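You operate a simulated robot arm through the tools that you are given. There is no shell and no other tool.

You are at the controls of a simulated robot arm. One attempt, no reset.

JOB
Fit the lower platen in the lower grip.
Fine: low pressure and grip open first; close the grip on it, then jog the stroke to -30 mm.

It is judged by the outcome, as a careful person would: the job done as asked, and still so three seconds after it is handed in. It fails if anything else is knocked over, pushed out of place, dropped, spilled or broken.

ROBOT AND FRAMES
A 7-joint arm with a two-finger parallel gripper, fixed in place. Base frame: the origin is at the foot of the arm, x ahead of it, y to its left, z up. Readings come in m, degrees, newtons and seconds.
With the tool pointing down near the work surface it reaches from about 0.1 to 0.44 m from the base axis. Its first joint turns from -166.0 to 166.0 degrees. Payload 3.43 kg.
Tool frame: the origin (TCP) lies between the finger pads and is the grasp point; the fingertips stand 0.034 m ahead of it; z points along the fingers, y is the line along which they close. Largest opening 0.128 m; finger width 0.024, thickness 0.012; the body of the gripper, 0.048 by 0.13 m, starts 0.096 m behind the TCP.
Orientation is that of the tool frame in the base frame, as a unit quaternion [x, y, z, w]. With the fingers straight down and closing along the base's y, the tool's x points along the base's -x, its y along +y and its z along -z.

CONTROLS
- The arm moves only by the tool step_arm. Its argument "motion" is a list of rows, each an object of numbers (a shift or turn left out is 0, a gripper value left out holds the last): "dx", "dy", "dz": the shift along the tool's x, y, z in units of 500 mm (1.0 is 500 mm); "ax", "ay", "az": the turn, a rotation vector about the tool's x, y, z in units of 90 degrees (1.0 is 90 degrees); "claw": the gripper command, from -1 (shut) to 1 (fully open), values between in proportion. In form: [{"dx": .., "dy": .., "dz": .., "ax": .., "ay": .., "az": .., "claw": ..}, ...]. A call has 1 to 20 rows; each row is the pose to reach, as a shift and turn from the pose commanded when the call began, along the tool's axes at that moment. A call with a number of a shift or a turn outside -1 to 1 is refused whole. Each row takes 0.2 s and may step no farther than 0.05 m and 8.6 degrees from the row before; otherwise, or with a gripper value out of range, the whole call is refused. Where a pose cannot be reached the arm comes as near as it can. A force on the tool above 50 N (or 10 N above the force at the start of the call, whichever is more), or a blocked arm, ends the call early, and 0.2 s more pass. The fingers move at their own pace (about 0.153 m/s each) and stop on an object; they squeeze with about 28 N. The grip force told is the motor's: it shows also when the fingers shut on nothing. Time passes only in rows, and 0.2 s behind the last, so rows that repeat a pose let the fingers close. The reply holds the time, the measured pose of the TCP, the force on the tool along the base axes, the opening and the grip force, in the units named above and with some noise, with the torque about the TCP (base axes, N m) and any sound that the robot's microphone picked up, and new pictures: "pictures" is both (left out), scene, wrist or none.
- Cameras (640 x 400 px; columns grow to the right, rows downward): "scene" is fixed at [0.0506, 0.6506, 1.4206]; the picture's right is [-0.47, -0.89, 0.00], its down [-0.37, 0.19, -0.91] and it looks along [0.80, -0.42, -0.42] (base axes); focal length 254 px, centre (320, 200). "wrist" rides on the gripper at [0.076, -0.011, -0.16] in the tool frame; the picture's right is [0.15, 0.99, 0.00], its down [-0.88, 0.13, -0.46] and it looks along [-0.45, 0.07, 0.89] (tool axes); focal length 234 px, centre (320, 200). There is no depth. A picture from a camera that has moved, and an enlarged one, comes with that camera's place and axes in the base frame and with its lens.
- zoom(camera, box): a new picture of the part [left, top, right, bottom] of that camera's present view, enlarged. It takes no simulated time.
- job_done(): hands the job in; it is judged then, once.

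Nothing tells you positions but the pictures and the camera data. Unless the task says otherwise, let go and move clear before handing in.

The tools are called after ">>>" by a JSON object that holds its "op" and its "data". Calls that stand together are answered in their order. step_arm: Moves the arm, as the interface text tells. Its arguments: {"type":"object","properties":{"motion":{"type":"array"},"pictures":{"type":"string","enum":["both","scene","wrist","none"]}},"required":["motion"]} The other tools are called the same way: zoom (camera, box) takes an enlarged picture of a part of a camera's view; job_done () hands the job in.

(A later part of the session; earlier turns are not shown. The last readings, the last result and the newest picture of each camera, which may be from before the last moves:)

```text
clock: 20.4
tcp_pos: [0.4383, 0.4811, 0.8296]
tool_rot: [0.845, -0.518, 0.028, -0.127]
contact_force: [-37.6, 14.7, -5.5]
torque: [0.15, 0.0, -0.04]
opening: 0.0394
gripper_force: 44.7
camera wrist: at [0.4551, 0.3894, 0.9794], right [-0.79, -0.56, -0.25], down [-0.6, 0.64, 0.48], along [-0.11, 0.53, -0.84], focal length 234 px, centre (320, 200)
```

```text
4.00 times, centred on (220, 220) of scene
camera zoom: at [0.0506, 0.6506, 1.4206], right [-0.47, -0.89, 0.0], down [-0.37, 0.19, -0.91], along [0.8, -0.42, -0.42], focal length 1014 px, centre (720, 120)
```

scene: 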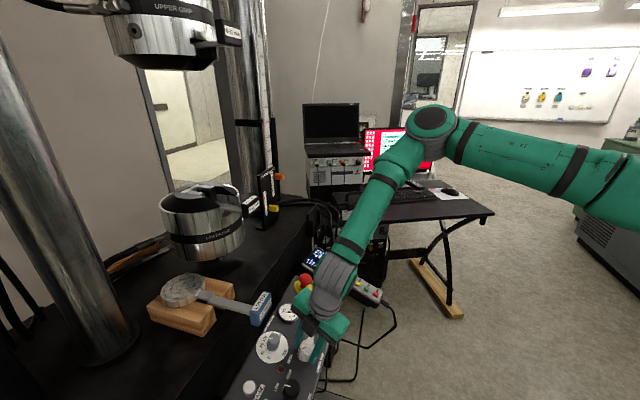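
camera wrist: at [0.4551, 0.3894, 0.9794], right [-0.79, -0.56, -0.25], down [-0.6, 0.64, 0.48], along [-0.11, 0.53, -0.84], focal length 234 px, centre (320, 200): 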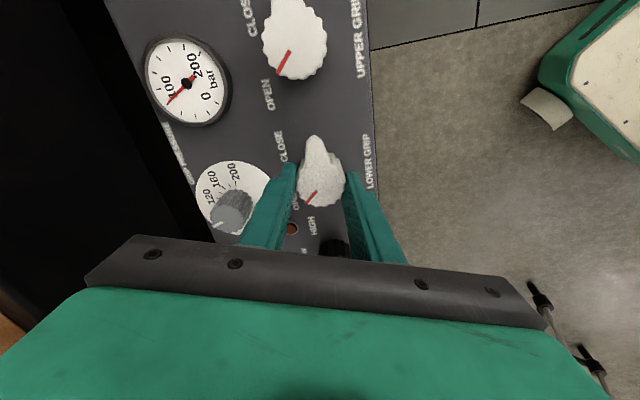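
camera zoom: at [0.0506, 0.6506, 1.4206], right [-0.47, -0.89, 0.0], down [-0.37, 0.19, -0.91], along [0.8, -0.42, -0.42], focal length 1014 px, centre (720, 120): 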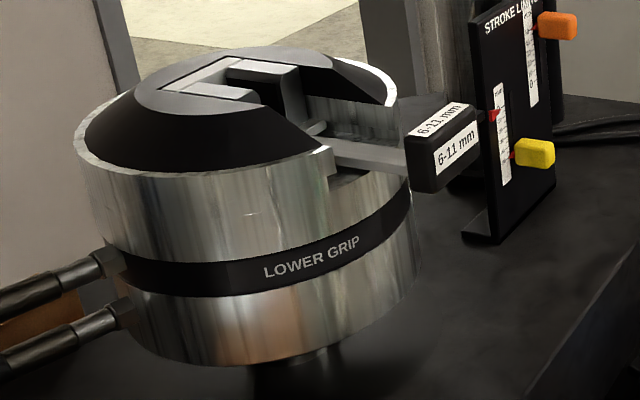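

The lower grip jaws are visibly open now. I'll release the knob, lift away and turn the wrist back.

>>> {"op": "step_arm", "data": {"motion": [{"claw": 0.17}, {"claw": 0.17}, {"dz": -0.04}, {"dz": -0.1}, {"dz": -0.18}, {"dz": -0.26}, {"dz": -0.34, "az": 0.09}, {"dz": -0.4, "az": 0.18}, {"dz": -0.46, "az": 0.27}, {"dz": -0.5, "az": 0.36}, {"dz": -0.54, "az": 0.45}, {"dz": -0.58, "az": 0.54}, {"dz": -0.6, "az": 0.63}, {"dz": -0.6, "az": 0.72}, {"dz": -0.6, "az": 0.79}, {"dz": -0.6, "az": 0.79}]}}

>>> {"op": "zoom", "data": {"camera": "scene", "box": [220, 240, 400, 400]}}

```text
clock: 23.8
tcp_pos: [0.3869, 0.4251, 1.1191]
tool_rot: [-0.384, 0.914, 0.05, 0.121]
contact_force: [0.6, -0.2, -0.7]
torque: [-0.03, 0.01, -0.03]
opening: 0.075
gripper_force: 0.0
out of reach, approached as far as the arm can: row 6
camera wrist: at [0.3152, 0.3358, 1.2542], right [-0.8, 0.59, -0.04], down [0.42, 0.61, 0.67], along [0.42, 0.52, -0.74], focal length 234 px, centre (320, 200)
```

scene: 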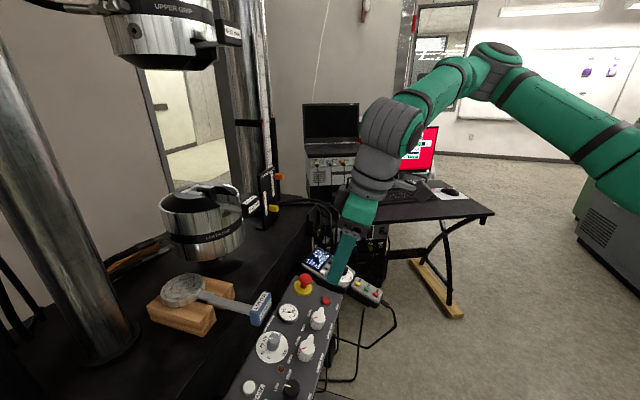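
wrist: 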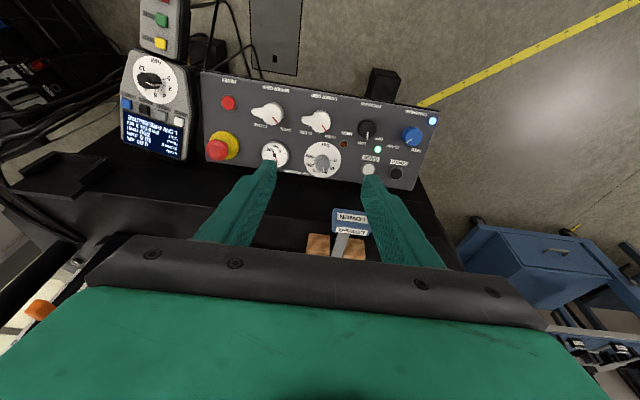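

```text
2.50 times, centred on (310, 320) of scene
camera zoom: at [0.0506, 0.6506, 1.4206], right [-0.47, -0.89, 0.0], down [-0.37, 0.19, -0.91], along [0.8, -0.42, -0.42], focal length 634 px, centre (345, -100)
```

zoom: 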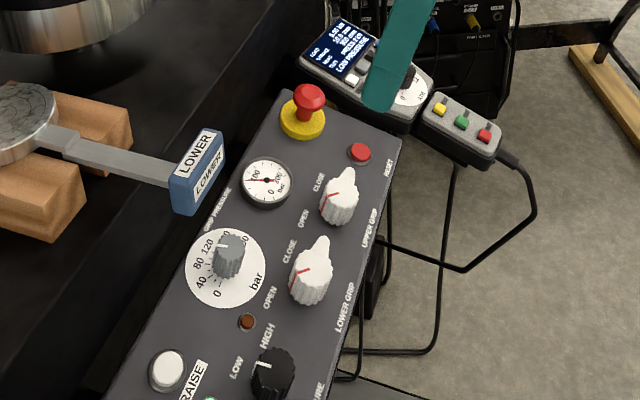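

Panel shows LOW and lower grip OPEN. Now I'll tilt toward the grip for a good view of the jaws and slot.

>>> {"op": "step_arm", "data": {"motion": [{"dx": -0.06, "dy": -0.03, "dz": -0.04, "ay": -0.04}, {"dx": -0.12, "dy": -0.06, "dz": -0.075, "ay": -0.08}, {"dx": -0.18, "dy": -0.09, "dz": -0.11, "ay": -0.13}, {"dx": -0.24, "dy": -0.12, "dz": -0.145, "ay": -0.18}, {"dx": -0.3, "dy": -0.154, "dz": -0.18, "ay": -0.22}, {"dx": -0.36, "dy": -0.185, "dz": -0.215, "ay": -0.26}, {"dx": -0.42, "dy": -0.216, "dz": -0.25, "ay": -0.3}, {"dx": -0.48, "dy": -0.247, "dz": -0.285, "ay": -0.34}, {"dx": -0.554, "dy": -0.285, "dz": -0.329, "ay": -0.39}, {"dx": -0.554, "dy": -0.285, "dz": -0.329, "ay": -0.39}]}}

>>> {"op": "zoom", "data": {"camera": "wrist", "box": [220, 60, 420, 240]}}

```text
clock: 26.0
tcp_pos: [0.6456, 0.4859, 1.3517]
tool_rot: [-0.352, 0.834, 0.163, 0.392]
contact_force: [-0.1, -0.5, 0.9]
torque: [0.02, 0.01, -0.03]
opening: 0.0751
gripper_force: 0.0
camera wrist: at [0.5341, 0.3563, 1.3941], right [-0.77, 0.62, -0.12], down [0.05, 0.25, 0.97], along [0.63, 0.74, -0.22], focal length 234 px, centre (320, 200)
```

scene: 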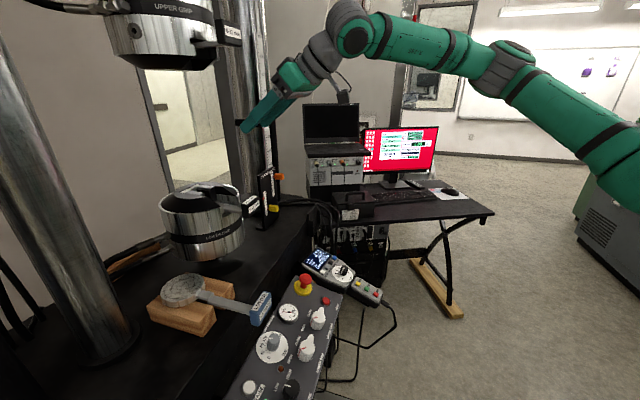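
wrist: 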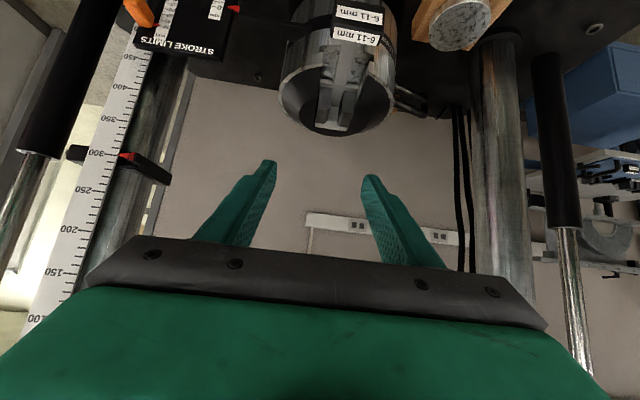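

```text
2.22 times, centred on (320, 150) of wrist
camera zoom: at [0.5341, 0.3563, 1.3941], right [-0.77, 0.62, -0.12], down [0.05, 0.25, 0.97], along [0.63, 0.74, -0.22], focal length 520 px, centre (320, 311)
```

zoom: 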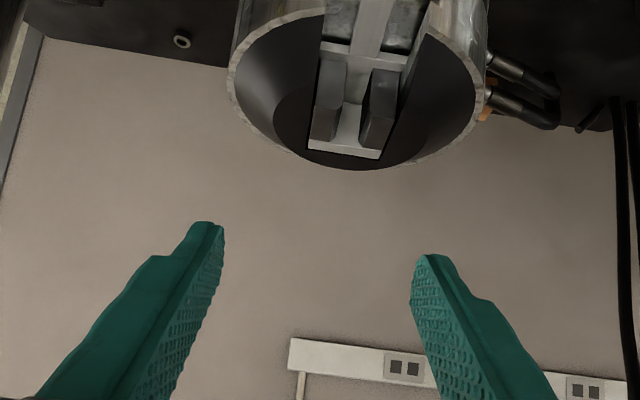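

>>> {"op": "zoom", "data": {"camera": "wrist", "box": [270, 0, 410, 140]}}

>>> {"op": "zoom", "data": {"camera": "wrist", "box": [400, 0, 500, 70]}}

>>> {"op": "zoom", "data": {"camera": "scene", "box": [150, 170, 270, 260]}}

>>> {"op": "zoom", "data": {"camera": "scene", "box": [145, 260, 275, 340]}}

```text
2.86 times, centred on (340, 70) of wrist
camera zoom: at [0.5341, 0.3563, 1.3941], right [-0.77, 0.62, -0.12], down [0.05, 0.25, 0.97], along [0.63, 0.74, -0.22], focal length 669 px, centre (263, 571)
```

zoom: 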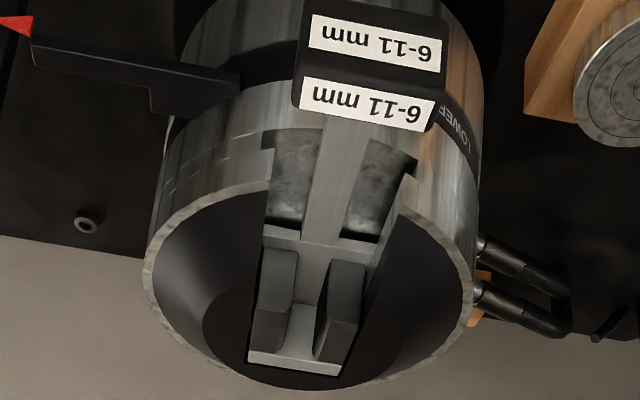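

```text
5.71 times, centred on (450, 35) of wrist
camera zoom: at [0.5341, 0.3563, 1.3941], right [-0.77, 0.62, -0.12], down [0.05, 0.25, 0.97], along [0.63, 0.74, -0.22], focal length 1338 px, centre (-423, 1143)
```

zoom: 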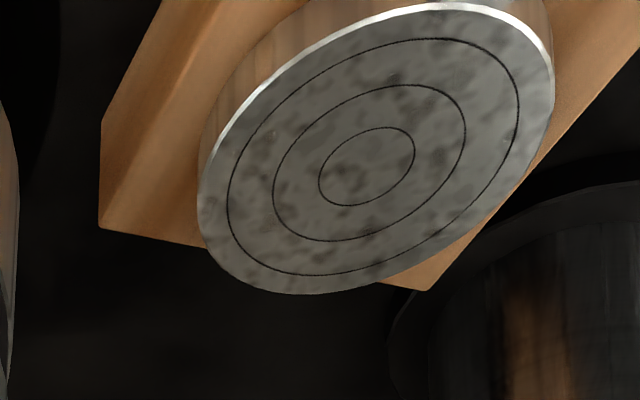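

```text
4.44 times, centred on (210, 215) of scene
camera zoom: at [0.0506, 0.6506, 1.4206], right [-0.47, -0.89, 0.0], down [-0.37, 0.19, -0.91], along [0.8, -0.42, -0.42], focal length 1127 px, centre (809, 133)
```

zoom: 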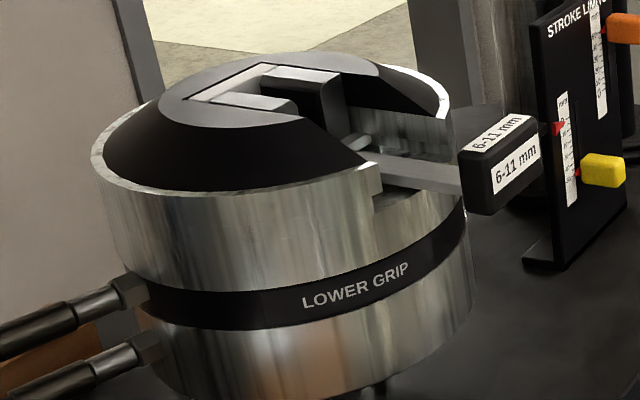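

```text
4.92 times, centred on (210, 300) of scene
camera zoom: at [0.0506, 0.6506, 1.4206], right [-0.47, -0.89, 0.0], down [-0.37, 0.19, -0.91], along [0.8, -0.42, -0.42], focal length 1248 px, centre (862, -292)
```

zoom: 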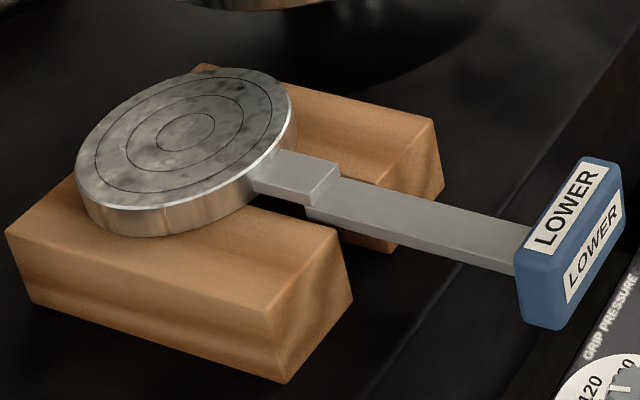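

The jaws are open about 2 cm, with the slot facing the panel. The grip axis is near (0.778, 0.653) and the crown top near z 1.154. The platen disc is at (0.59, 0.724, 0.997) with its handle pointing the same way as the slot, so it only needs a translation. I'll get a close look at the handle bar to choose the grasp.

>>> {"op": "step_arm", "data": {"motion": [{"dx": 0.06, "dy": 0.052, "dz": 0.027}, {"dx": 0.12, "dy": 0.105, "dz": 0.055}, {"dx": 0.18, "dy": 0.157, "dz": 0.082}, {"dx": 0.24, "dy": 0.21, "dz": 0.11, "ay": 0.02}, {"dx": 0.3, "dy": 0.262, "dz": 0.137, "ay": 0.04}, {"dx": 0.36, "dy": 0.315, "dz": 0.165, "ay": 0.06}, {"dx": 0.43, "dy": 0.367, "dz": 0.192, "ay": 0.06}, {"dx": 0.491, "dy": 0.42, "dz": 0.22, "ay": 0.06}, {"dx": 0.491, "dy": 0.42, "dz": 0.22, "ay": 0.06}]}}

>>> {"op": "zoom", "data": {"camera": "wrist", "box": [220, 60, 420, 240]}}

>>> {"op": "zoom", "data": {"camera": "scene", "box": [145, 260, 275, 340]}}

```text
clock: 28.0
tcp_pos: [0.4454, 0.5803, 1.0887]
tool_rot: [-0.36, 0.852, 0.147, 0.351]
contact_force: [0.0, 0.1, 1.1]
torque: [0.01, -0.01, 0.01]
opening: 0.0746
gripper_force: 0.0
camera wrist: at [0.3376, 0.4556, 1.1486], right [-0.78, 0.62, -0.11], down [0.12, 0.31, 0.94], along [0.62, 0.72, -0.32], focal length 234 px, centre (320, 200)
```

scene: 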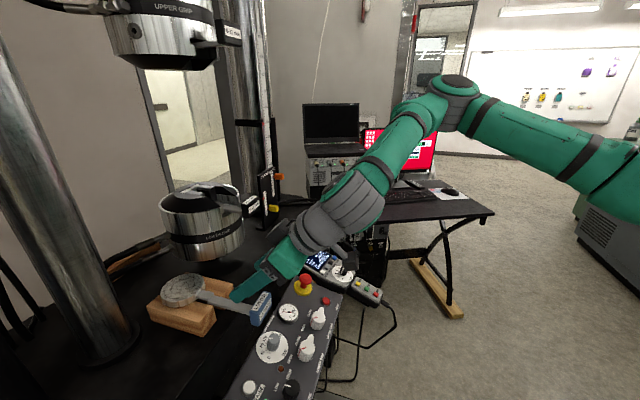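
wrist: 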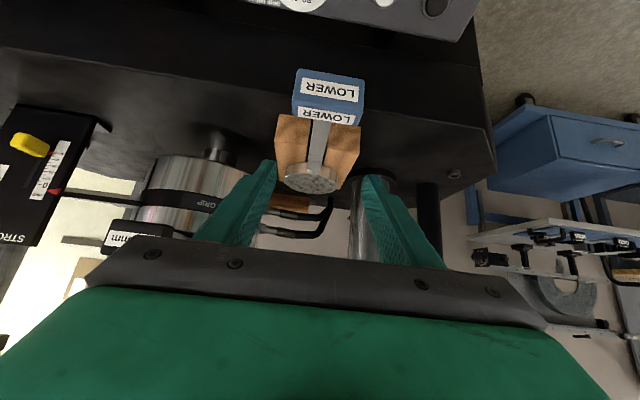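

```text
2.22 times, centred on (320, 150) of wrist
camera zoom: at [0.3376, 0.4556, 1.1486], right [-0.78, 0.62, -0.11], down [0.12, 0.31, 0.94], along [0.62, 0.72, -0.32], focal length 520 px, centre (320, 311)
```

zoom: 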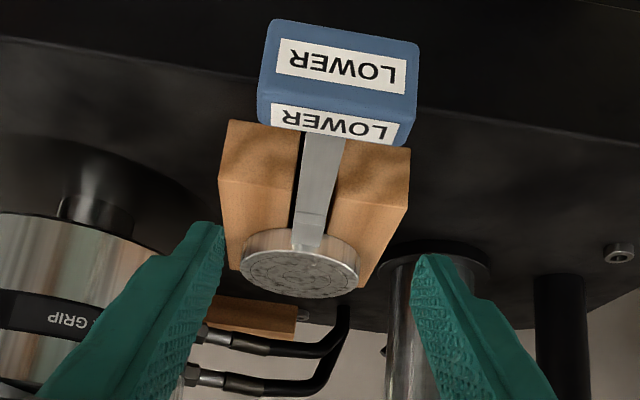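

```text
4.92 times, centred on (210, 300) of scene
camera zoom: at [0.0506, 0.6506, 1.4206], right [-0.47, -0.89, 0.0], down [-0.37, 0.19, -0.91], along [0.8, -0.42, -0.42], focal length 1248 px, centre (862, -292)
```

zoom: 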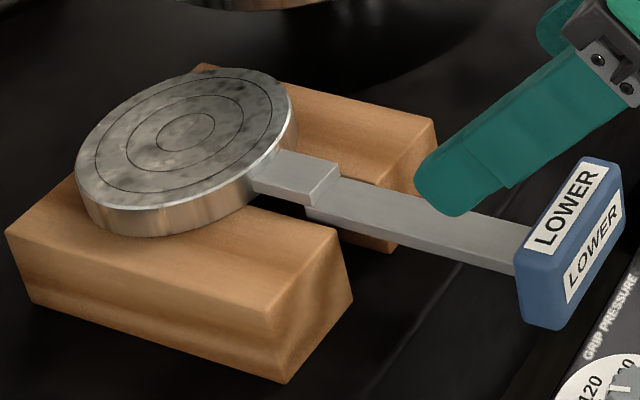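

The bar can be gripped just past the wood blocks, about 0.12 m from the disc centre, with the tool at about 36° below horizontal. The fingers then pass just over the blue block and it can't droop far. Moving to pre-grasp above the bar.

>>> {"op": "step_arm", "data": {"motion": [{"dx": -0.018, "dz": 0.05, "ay": -0.03}, {"dx": -0.036, "dz": 0.1, "ay": -0.07}, {"dx": -0.055, "dz": 0.153, "ay": -0.1}, {"dx": -0.055, "dz": 0.153, "ay": -0.1}]}}

>>> {"op": "zoom", "data": {"camera": "wrist", "box": [220, 60, 420, 240]}}

>>> {"op": "zoom", "data": {"camera": "scene", "box": [145, 250, 305, 350]}}

```text
clock: 29.0
tcp_pos: [0.4967, 0.633, 1.0548]
tool_rot: [-0.345, 0.823, 0.173, 0.417]
contact_force: [-0.3, 0.3, 0.0]
torque: [0.02, -0.02, -0.01]
opening: 0.0748
gripper_force: 0.0
camera wrist: at [0.384, 0.5023, 1.0881], right [-0.77, 0.63, -0.12], down [0.01, 0.2, 0.98], along [0.64, 0.75, -0.16], focal length 234 px, centre (320, 200)
```

scene: 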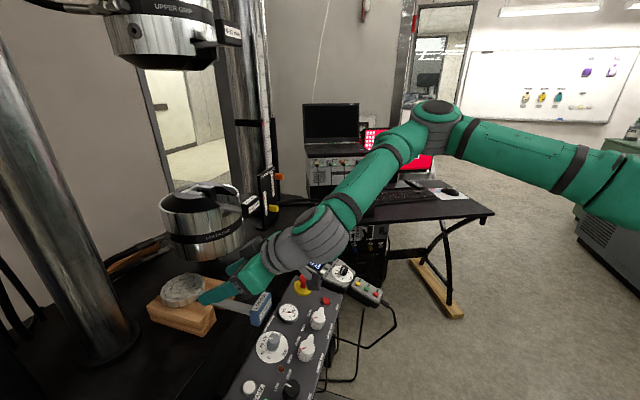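
wrist: 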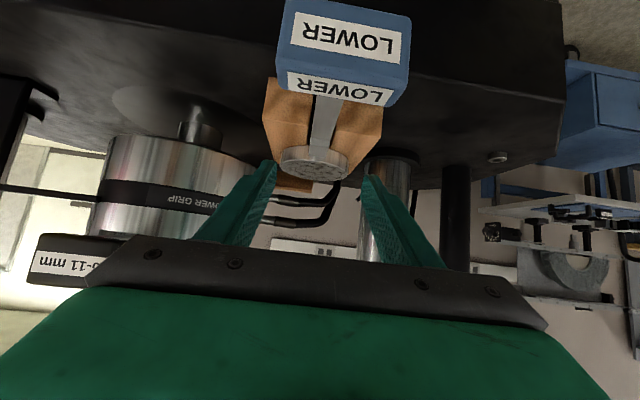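

```text
2.22 times, centred on (320, 150) of wrist
camera zoom: at [0.384, 0.5023, 1.0881], right [-0.77, 0.63, -0.12], down [0.01, 0.2, 0.98], along [0.64, 0.75, -0.16], focal length 520 px, centre (320, 311)
```

zoom: 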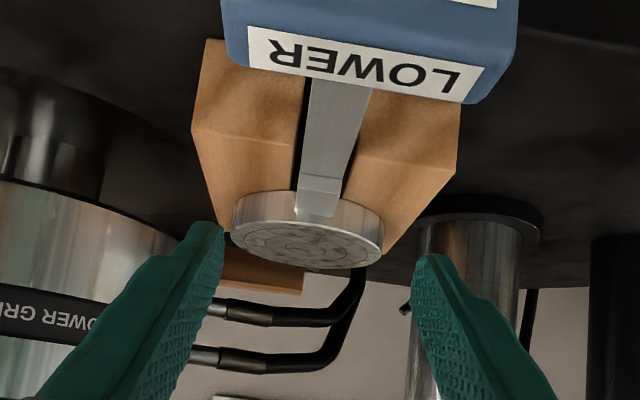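

```text
4.00 times, centred on (225, 300) of scene
camera zoom: at [0.0506, 0.6506, 1.4206], right [-0.47, -0.89, 0.0], down [-0.37, 0.19, -0.91], along [0.8, -0.42, -0.42], focal length 1014 px, centre (700, -200)
```

zoom: 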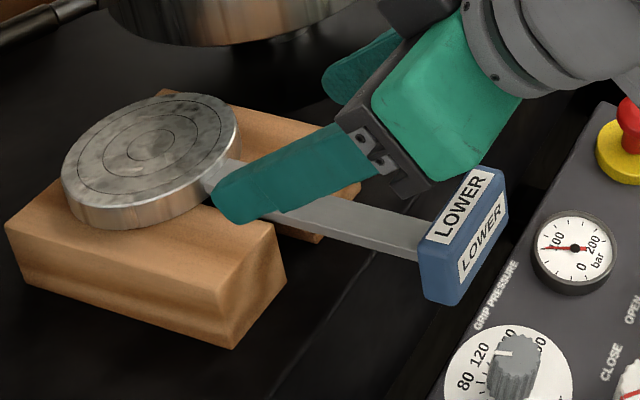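

Bar and fingers are aligned. I'll lower straight down so the fingers straddle the bar, then check before closing.

>>> {"op": "step_arm", "data": {"motion": [{"dx": 0.03, "dz": 0.018}, {"dx": 0.06, "dz": 0.036}, {"dx": 0.08, "dz": 0.048}, {"dx": 0.1018, "dz": 0.0614}, {"dx": 0.1018, "dz": 0.0614, "claw": -0.1}]}}

>>> {"op": "zoom", "data": {"camera": "wrist", "box": [220, 60, 420, 240]}}

>>> {"op": "zoom", "data": {"camera": "scene", "box": [145, 250, 305, 350]}}

```text
clock: 30.2
tcp_pos: [0.4917, 0.6301, 0.9974]
tool_rot: [-0.346, 0.823, 0.174, 0.416]
contact_force: [0.0, 0.0, 0.2]
torque: [0.04, -0.03, 0.01]
opening: 0.058
gripper_force: 0.1
camera wrist: at [0.3801, 0.4978, 1.0303], right [-0.77, 0.63, -0.12], down [0.01, 0.2, 0.98], along [0.64, 0.75, -0.16], focal length 234 px, centre (320, 200)
```

scene: 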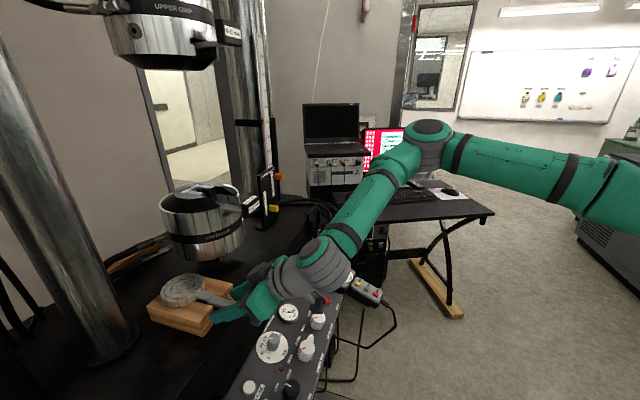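
wrist: 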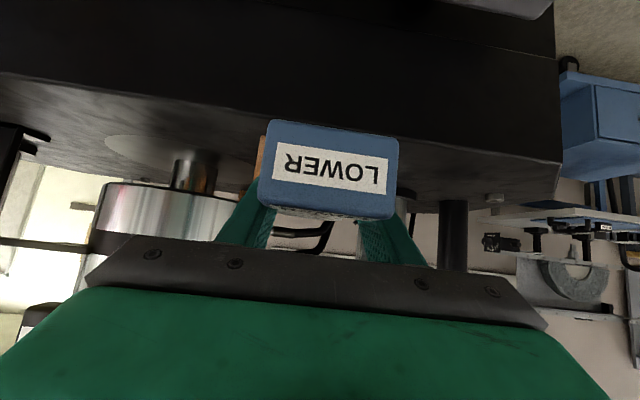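

```text
2.22 times, centred on (320, 150) of wrist
camera zoom: at [0.3801, 0.4978, 1.0303], right [-0.77, 0.63, -0.12], down [0.01, 0.2, 0.98], along [0.64, 0.75, -0.16], focal length 520 px, centre (320, 311)
```

zoom: 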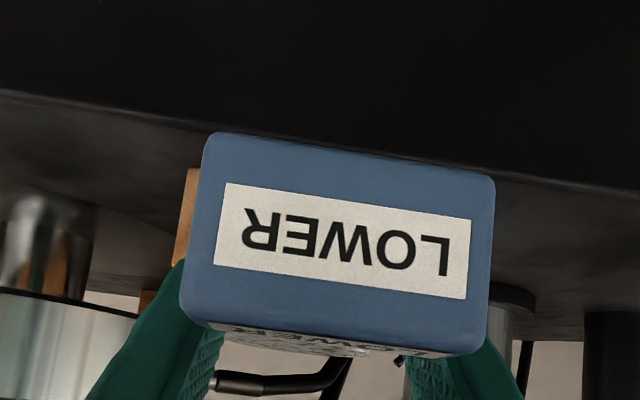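

```text
4.00 times, centred on (225, 300) of scene
camera zoom: at [0.0506, 0.6506, 1.4206], right [-0.47, -0.89, 0.0], down [-0.37, 0.19, -0.91], along [0.8, -0.42, -0.42], focal length 1014 px, centre (700, -200)
```

zoom: 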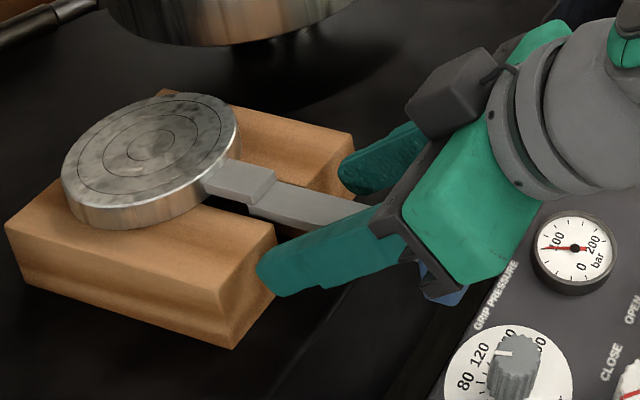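

Fingers straddle the bar clear of the wood blocks. Closing now.

>>> {"op": "step_arm", "data": {"motion": [{"claw": -0.4}, {"claw": -0.7}, {"claw": -1}, {"claw": -1}, {"claw": -1}]}}

>>> {"op": "zoom", "data": {"camera": "scene", "box": [145, 250, 305, 350]}}

```text
clock: 31.4
tcp_pos: [0.4929, 0.6296, 0.9969]
tool_rot: [-0.346, 0.822, 0.173, 0.417]
contact_force: [3.1, -1.6, 0.2]
torque: [-0.03, -0.12, -0.47]
opening: 0.0203
gripper_force: 28.7
camera wrist: at [0.3803, 0.4978, 1.0305], right [-0.77, 0.63, -0.12], down [0.01, 0.2, 0.98], along [0.64, 0.75, -0.16], focal length 234 px, centre (320, 200)
```

scene: 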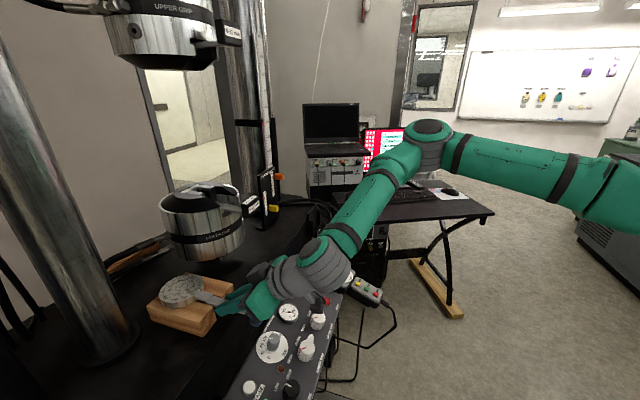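
wrist: 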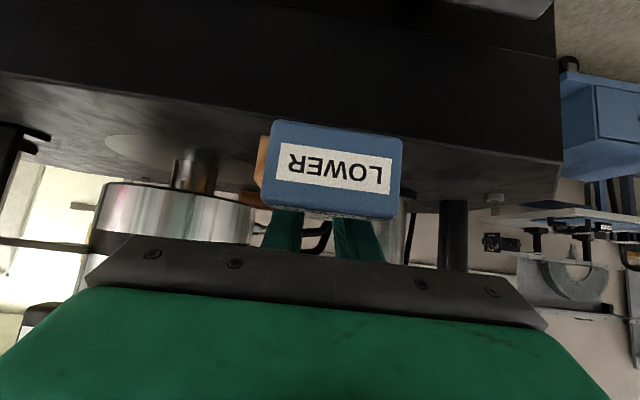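

```text
4.00 times, centred on (225, 300) of scene
camera zoom: at [0.0506, 0.6506, 1.4206], right [-0.47, -0.89, 0.0], down [-0.37, 0.19, -0.91], along [0.8, -0.42, -0.42], focal length 1014 px, centre (700, -200)
```

zoom: 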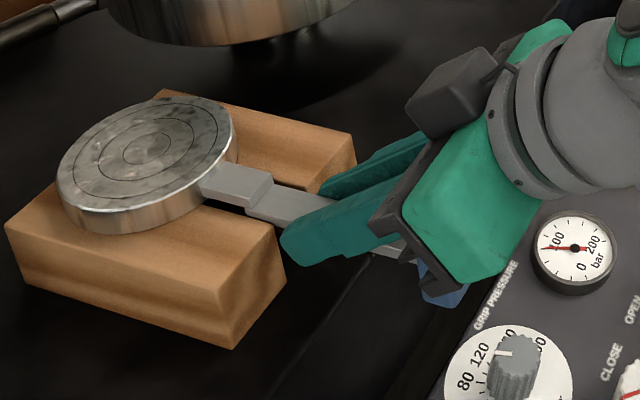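

The bar is gripped (20 mm). I'll do a small test lift of 2 cm to see the weight and any sag.

>>> {"op": "step_arm", "data": {"motion": [{"dx": -0.008, "dz": -0.006}, {"dx": -0.016, "dz": -0.012}, {"dx": -0.024, "dz": -0.018}, {"dx": -0.0322, "dz": -0.0237}, {"dx": -0.0322, "dz": -0.0237}]}}

>>> {"op": "zoom", "data": {"camera": "scene", "box": [145, 250, 305, 350]}}

```text
clock: 32.6
tcp_pos: [0.493, 0.6292, 1.0162]
tool_rot: [-0.347, 0.822, 0.174, 0.417]
contact_force: [0.7, 0.1, -9.7]
torque: [-0.83, 0.82, 0.0]
opening: 0.0199
gripper_force: 27.8
camera wrist: at [0.3796, 0.4974, 1.0493], right [-0.77, 0.63, -0.12], down [0.01, 0.2, 0.98], along [0.64, 0.75, -0.16], focal length 234 px, centre (320, 200)
```

scene: 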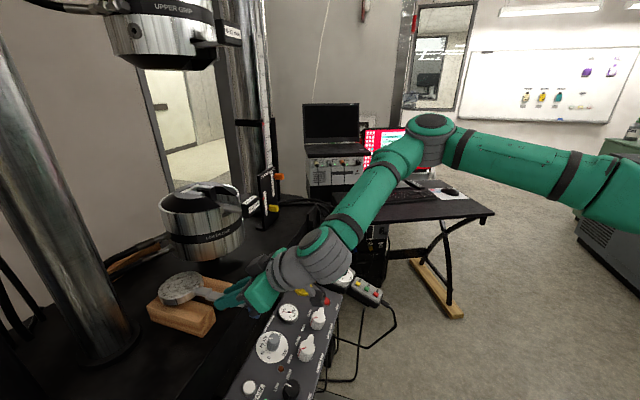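
wrist: 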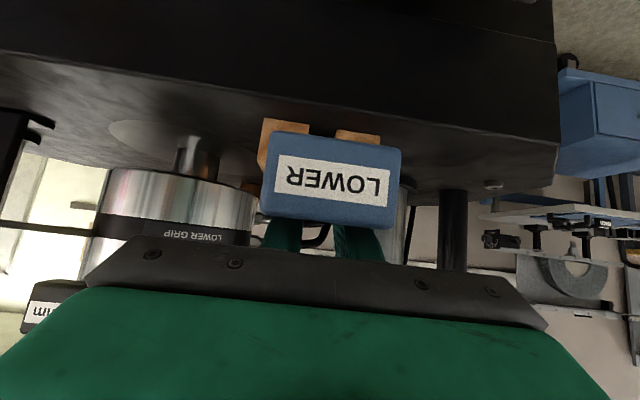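

```text
4.00 times, centred on (225, 300) of scene
camera zoom: at [0.0506, 0.6506, 1.4206], right [-0.47, -0.89, 0.0], down [-0.37, 0.19, -0.91], along [0.8, -0.42, -0.42], focal length 1014 px, centre (700, -200)
```

zoom: 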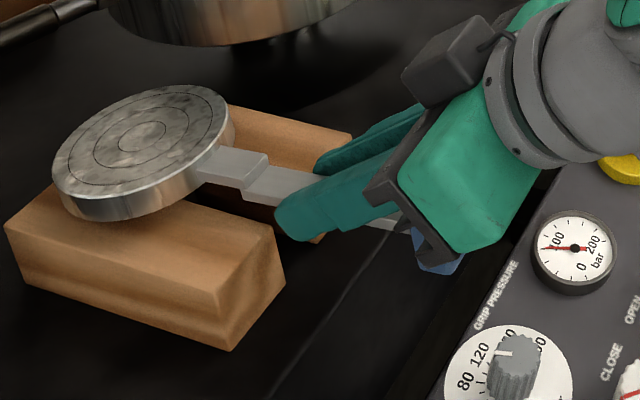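

Weight is about 1 kg. It sagged only about 4° before the block locked against the fingers. Lifting slowly to clear the grip crown.

>>> {"op": "step_arm", "data": {"motion": [{"dx": -0.02, "dz": -0.0147}, {"dx": -0.045, "dz": -0.033}, {"dx": -0.075, "dz": -0.055}, {"dx": -0.11, "dz": -0.081}, {"dx": -0.145, "dz": -0.107}, {"dx": -0.18, "dz": -0.132}, {"dx": -0.215, "dz": -0.158}, {"dx": -0.25, "dz": -0.184}, {"dx": -0.285, "dz": -0.2095}, {"dx": -0.32, "dz": -0.235}, {"dx": -0.35, "dz": -0.257}, {"dx": -0.375, "dz": -0.2757}, {"dx": -0.387, "dz": -0.2845}, {"dx": -0.387, "dz": -0.2845}]}}

>>> {"op": "zoom", "data": {"camera": "scene", "box": [100, 150, 320, 300]}}

>>> {"op": "zoom", "data": {"camera": "wrist", "box": [220, 60, 420, 240]}}

```text
clock: 35.6
tcp_pos: [0.4919, 0.6284, 1.2566]
tool_rot: [-0.346, 0.823, 0.173, 0.416]
contact_force: [-0.5, 0.2, -9.7]
torque: [-0.86, 0.81, 0.01]
opening: 0.02
gripper_force: 28.3
camera wrist: at [0.3798, 0.4973, 1.2896], right [-0.77, 0.63, -0.12], down [0.01, 0.2, 0.98], along [0.64, 0.75, -0.16], focal length 234 px, centre (320, 200)
```

scene: 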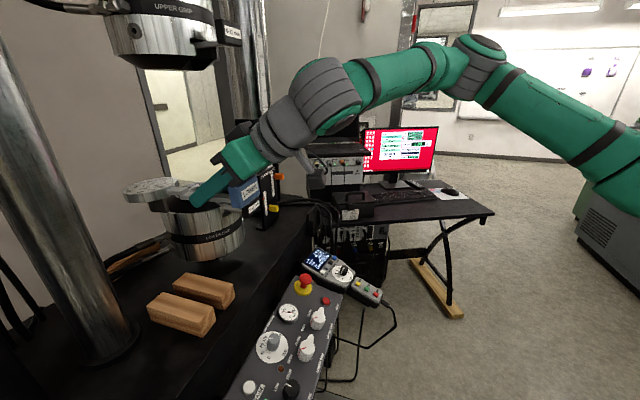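
wrist: 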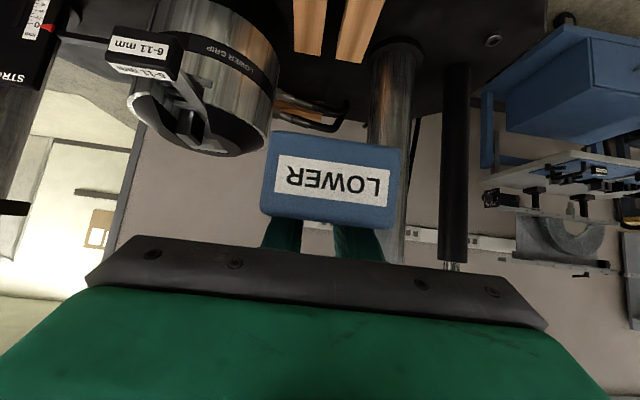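

```text
2.67 times, centred on (210, 225) of scene
camera zoom: at [0.0506, 0.6506, 1.4206], right [-0.47, -0.89, 0.0], down [-0.37, 0.19, -0.91], along [0.8, -0.42, -0.42], focal length 676 px, centre (613, 133)
```

zoom: 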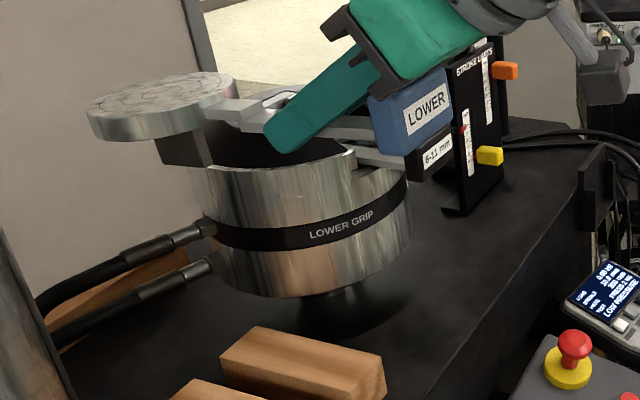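

```text
2.22 times, centred on (320, 150) of wrist
camera zoom: at [0.3798, 0.4973, 1.2896], right [-0.77, 0.63, -0.12], down [0.01, 0.2, 0.98], along [0.64, 0.75, -0.16], focal length 520 px, centre (320, 311)
```

zoom: 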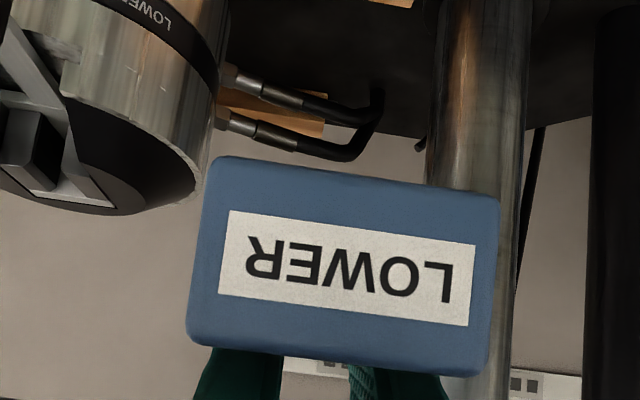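

>>> {"op": "zoom", "data": {"camera": "scene", "box": [115, 165, 215, 235]}}

>>> {"op": "zoom", "data": {"camera": "wrist", "box": [100, 0, 300, 170]}}

>>> {"op": "zoom", "data": {"camera": "scene", "box": [140, 280, 250, 345]}}

```text
5.71 times, centred on (165, 200) of scene
camera zoom: at [0.0506, 0.6506, 1.4206], right [-0.47, -0.89, 0.0], down [-0.37, 0.19, -0.91], along [0.8, -0.42, -0.42], focal length 1449 px, centre (1206, 200)
```

zoom: 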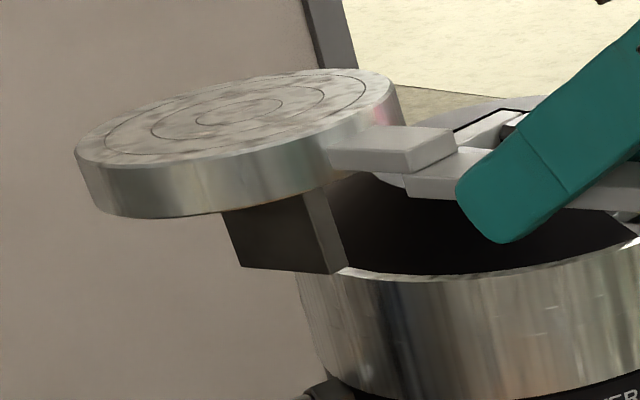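

```text
2.35 times, centred on (200, 85) of wrist
camera zoom: at [0.3798, 0.4973, 1.2896], right [-0.77, 0.63, -0.12], down [0.01, 0.2, 0.98], along [0.64, 0.75, -0.16], focal length 551 px, centre (602, 471)
```

zoom: 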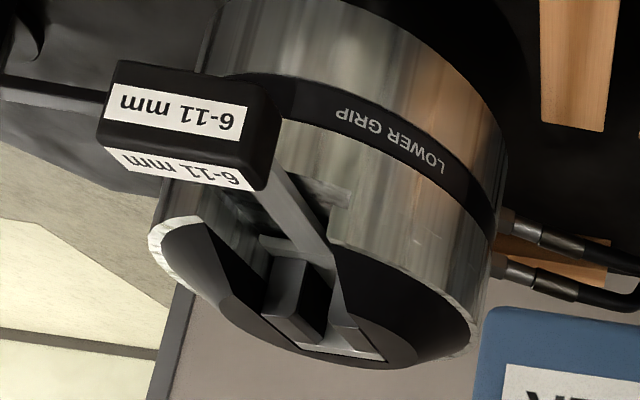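

```text
5.82 times, centred on (195, 312) of scene
camera zoom: at [0.0506, 0.6506, 1.4206], right [-0.47, -0.89, 0.0], down [-0.37, 0.19, -0.91], along [0.8, -0.42, -0.42], focal length 1475 px, centre (1047, -454)
```

zoom: 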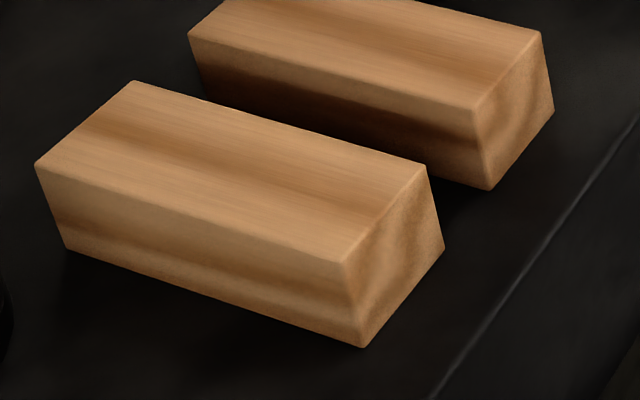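

The tang under the disc is a vertical plate about 45 mm long, 35 mm deep and 10 mm thick, in line with the slot. It clears the crown by about 4 cm. Now I'll translate slowly to hover over the jaws.

>>> {"op": "step_arm", "data": {"motion": [{"dx": -0.004, "dy": -0.016, "dz": 0.0057}, {"dx": -0.0115, "dy": -0.045, "dz": 0.016}, {"dx": -0.0205, "dy": -0.08, "dz": 0.0284}, {"dx": -0.0295, "dy": -0.115, "dz": 0.0408}, {"dx": -0.0385, "dy": -0.15, "dz": 0.0532}, {"dx": -0.0475, "dy": -0.185, "dz": 0.0656}, {"dx": -0.0565, "dy": -0.22, "dz": 0.078}, {"dx": -0.0655, "dy": -0.255, "dz": 0.0904}, {"dx": -0.0745, "dy": -0.29, "dz": 0.1028}, {"dx": -0.083, "dy": -0.324, "dz": 0.115}, {"dx": -0.0905, "dy": -0.353, "dz": 0.1251}, {"dx": -0.0958, "dy": -0.3736, "dz": 0.1324}, {"dx": -0.0958, "dy": -0.3736, "dz": 0.1324}]}}

>>> {"op": "zoom", "data": {"camera": "scene", "box": [140, 140, 300, 260]}}

>>> {"op": "zoom", "data": {"camera": "wrist", "box": [220, 60, 420, 240]}}

```text
clock: 38.4
tcp_pos: [0.6815, 0.5562, 1.2563]
tool_rot: [-0.346, 0.822, 0.174, 0.417]
contact_force: [-0.1, 0.6, -10.7]
torque: [-0.8, 0.84, -0.01]
opening: 0.0196
gripper_force: 27.9
camera wrist: at [0.5697, 0.4249, 1.2897], right [-0.77, 0.63, -0.12], down [0.01, 0.2, 0.98], along [0.64, 0.75, -0.16], focal length 234 px, centre (320, 200)
```

scene: 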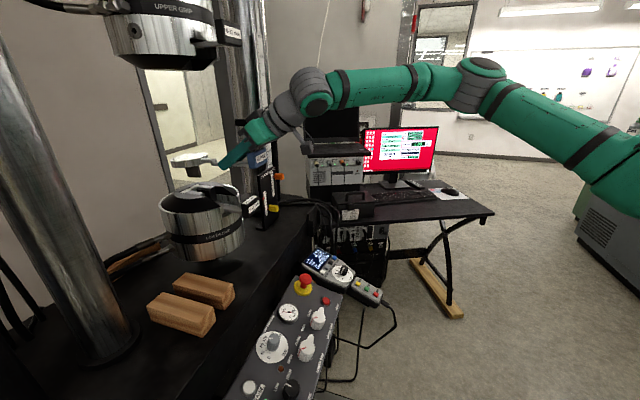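
wrist: 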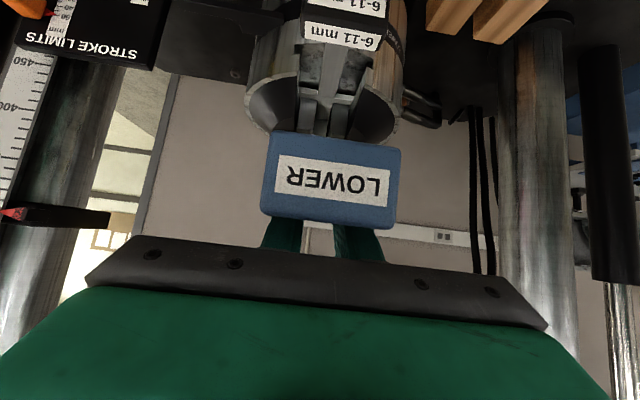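

```text
3.33 times, centred on (220, 200) of scene
camera zoom: at [0.0506, 0.6506, 1.4206], right [-0.47, -0.89, 0.0], down [-0.37, 0.19, -0.91], along [0.8, -0.42, -0.42], focal length 845 px, centre (653, 200)
```

zoom: 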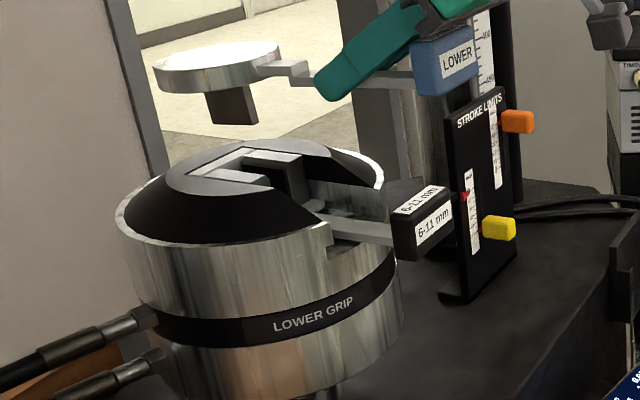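

```text
2.22 times, centred on (320, 150) of wrist
camera zoom: at [0.5697, 0.4249, 1.2897], right [-0.77, 0.63, -0.12], down [0.01, 0.2, 0.98], along [0.64, 0.75, -0.16], focal length 520 px, centre (320, 311)
```

zoom: 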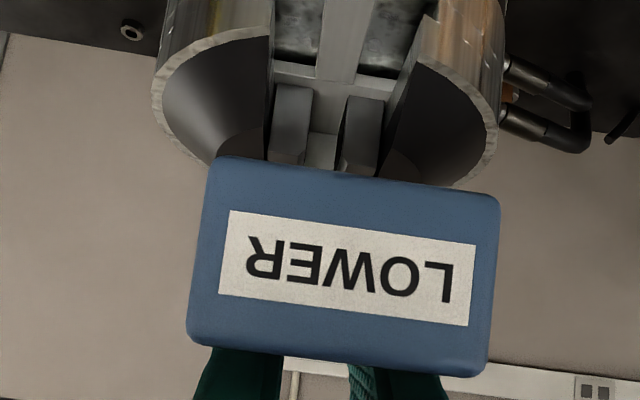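

>>> {"op": "zoom", "data": {"camera": "scene", "box": [165, 140, 245, 200]}}

>>> {"op": "zoom", "data": {"camera": "scene", "box": [160, 175, 260, 235]}}

```text
6.67 times, centred on (205, 170) of scene
camera zoom: at [0.0506, 0.6506, 1.4206], right [-0.47, -0.89, 0.0], down [-0.37, 0.19, -0.91], along [0.8, -0.42, -0.42], focal length 1690 px, centre (1087, 400)
```

zoom: 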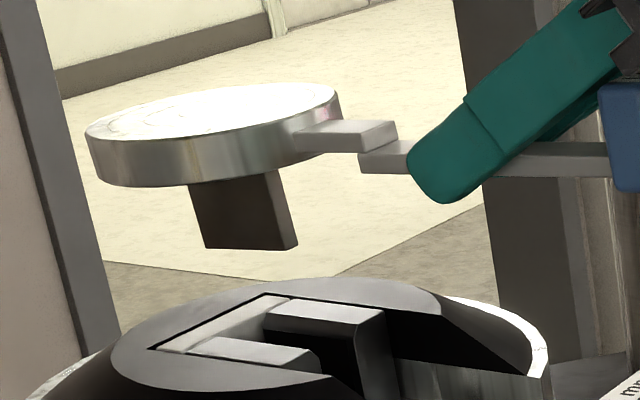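

```text
6.40 times, centred on (210, 205) of scene
camera zoom: at [0.0506, 0.6506, 1.4206], right [-0.47, -0.89, 0.0], down [-0.37, 0.19, -0.91], along [0.8, -0.42, -0.42], focal length 1622 px, centre (1024, 168)
```

zoom: 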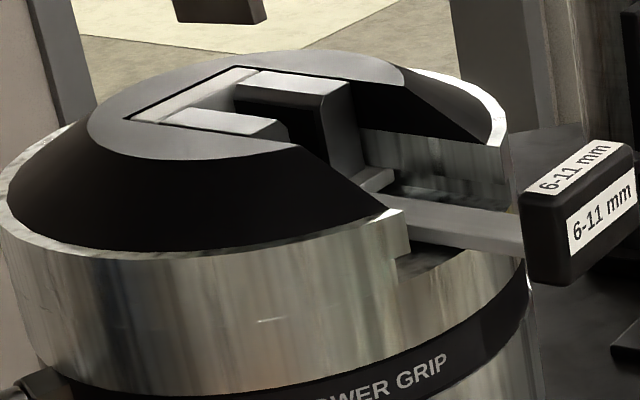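

The tang's bottom edge is centred in the jaw gap, with roughly 8 mm each side and about 8 mm to the back wall. Lowering it gently into the jaws.

>>> {"op": "step_arm", "data": {"motion": [{"dx": 0.012, "dz": 0.0088}, {"dx": 0.028, "dz": 0.0206}, {"dx": 0.044, "dz": 0.0324}, {"dx": 0.06, "dz": 0.0441}, {"dx": 0.074, "dz": 0.0544}, {"dx": 0.0806, "dz": 0.0593}, {"dx": 0.0806, "dz": 0.0593}]}}

>>> {"op": "zoom", "data": {"camera": "scene", "box": [160, 155, 260, 225]}}

>>> {"op": "zoom", "data": {"camera": "wrist", "box": [220, 60, 420, 240]}}

```text
clock: 40.0
tcp_pos: [0.6823, 0.5561, 1.2072]
tool_rot: [-0.346, 0.822, 0.174, 0.417]
contact_force: [-2.2, -4.2, 5.2]
torque: [0.61, -0.67, -0.18]
opening: 0.0201
gripper_force: 28.3
camera wrist: at [0.5694, 0.4256, 1.2403], right [-0.77, 0.63, -0.12], down [0.01, 0.2, 0.98], along [0.64, 0.75, -0.16], focal length 234 px, centre (320, 200)
```

scene: 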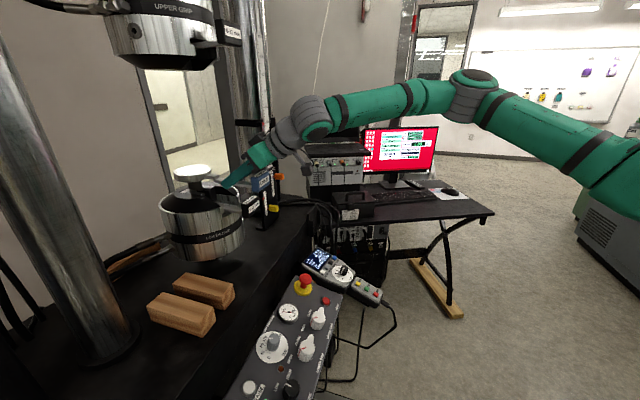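
wrist: 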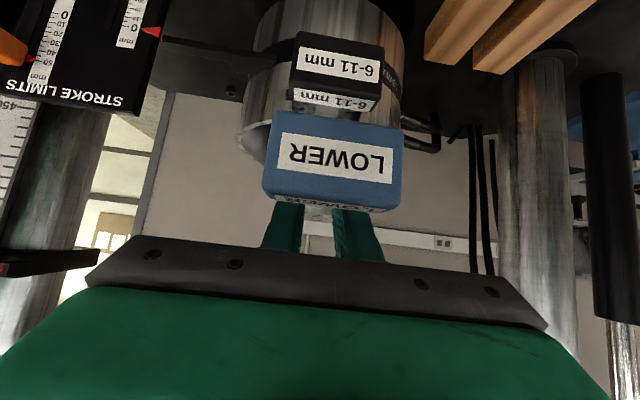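

```text
5.71 times, centred on (210, 190) of scene
camera zoom: at [0.0506, 0.6506, 1.4206], right [-0.47, -0.89, 0.0], down [-0.37, 0.19, -0.91], along [0.8, -0.42, -0.42], focal length 1449 px, centre (949, 257)
```

zoom: 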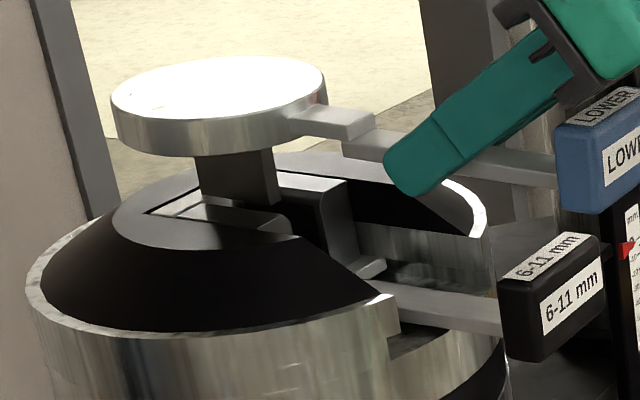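

```text
2.22 times, centred on (320, 150) of wrist
camera zoom: at [0.5694, 0.4256, 1.2403], right [-0.77, 0.63, -0.12], down [0.01, 0.2, 0.98], along [0.64, 0.75, -0.16], focal length 520 px, centre (320, 311)
```

zoom: 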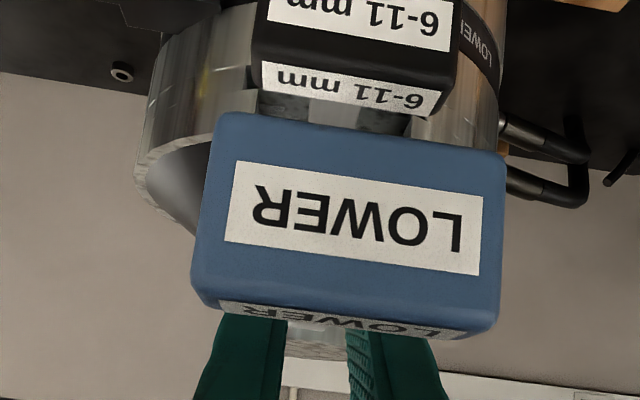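

>>> {"op": "zoom", "data": {"camera": "scene", "box": [180, 170, 225, 205]}}

>>> {"op": "zoom", "data": {"camera": "wrist", "box": [260, 180, 400, 260]}}

```text
11.43 times, centred on (202, 188) of scene
camera zoom: at [0.0506, 0.6506, 1.4206], right [-0.47, -0.89, 0.0], down [-0.37, 0.19, -0.91], along [0.8, -0.42, -0.42], focal length 2897 px, centre (1663, 343)
```

zoom: 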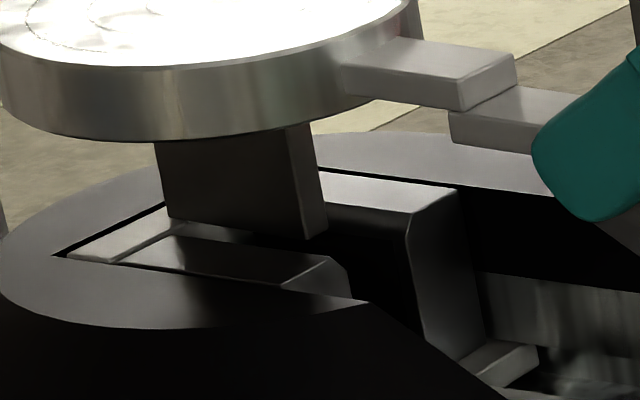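

```text
4.57 times, centred on (330, 220) of wrist
camera zoom: at [0.5694, 0.4256, 1.2403], right [-0.77, 0.63, -0.12], down [0.01, 0.2, 0.98], along [0.64, 0.75, -0.16], focal length 1070 px, centre (274, 109)
```

zoom: 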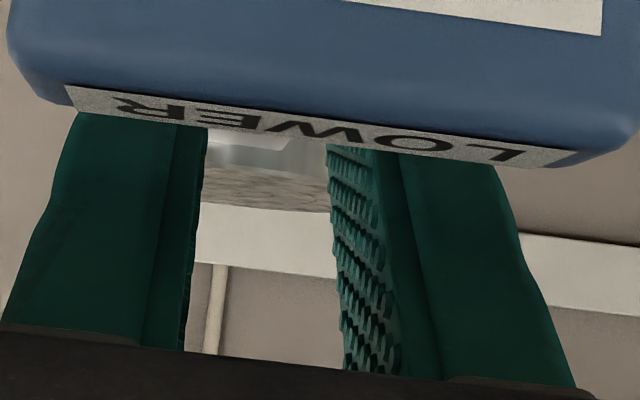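

The tang's far end caught on the back strip of the jaw cassette. It is about 6 mm too far back and about 5 mm off-centre, so I'll raise it, shift, and recheck.

>>> {"op": "step_arm", "data": {"motion": [{"dx": -0.016, "dz": -0.0119}, {"dx": -0.032, "dz": -0.0237}, {"dx": -0.0484, "dz": -0.0356}, {"dx": -0.0448, "dy": -0.0054, "dz": -0.0405}, {"dx": -0.0412, "dy": -0.0108, "dz": -0.0454}, {"dx": -0.0412, "dy": -0.0108, "dz": -0.0454}]}}

>>> {"op": "zoom", "data": {"camera": "scene", "box": [170, 150, 240, 210]}}

```text
clock: 41.4
tcp_pos: [0.6831, 0.5494, 1.2366]
tool_rot: [-0.346, 0.822, 0.174, 0.417]
contact_force: [-0.4, -0.9, -10.4]
torque: [-0.85, 0.86, 0.0]
opening: 0.0199
gripper_force: 28.0
camera wrist: at [0.5707, 0.4176, 1.2697], right [-0.77, 0.63, -0.12], down [0.01, 0.2, 0.98], along [0.64, 0.75, -0.16], focal length 234 px, centre (320, 200)
```

scene: 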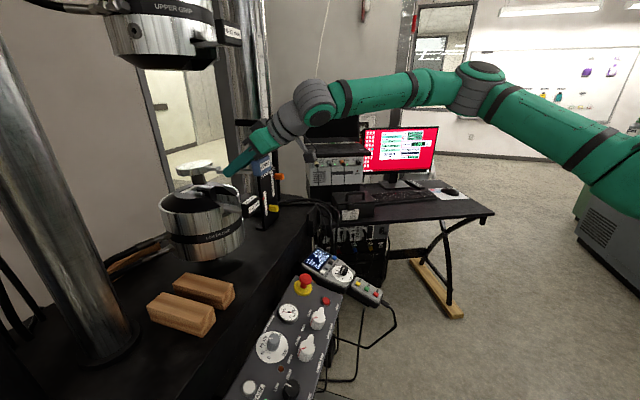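
wrist: 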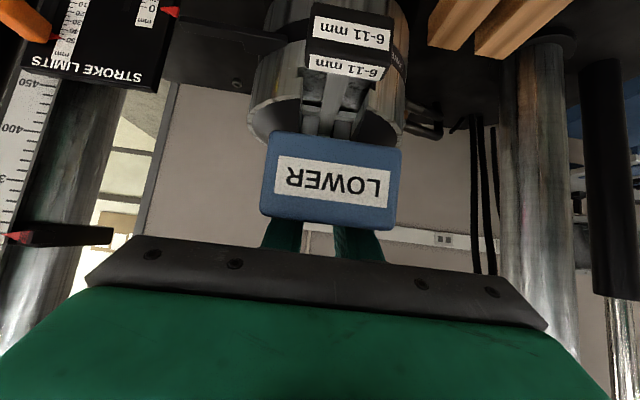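

```text
6.67 times, centred on (205, 180) of scene
camera zoom: at [0.0506, 0.6506, 1.4206], right [-0.47, -0.89, 0.0], down [-0.37, 0.19, -0.91], along [0.8, -0.42, -0.42], focal length 1690 px, centre (1087, 333)
```

zoom: 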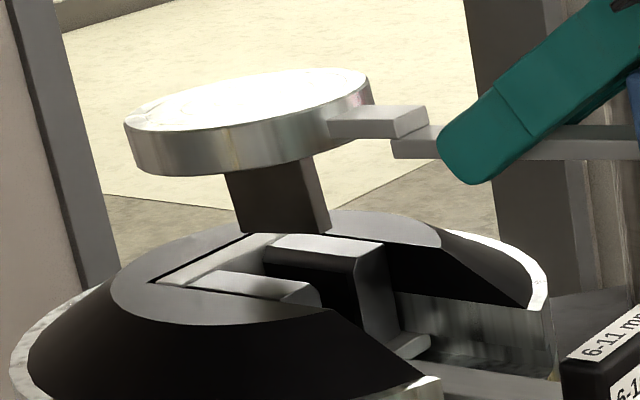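

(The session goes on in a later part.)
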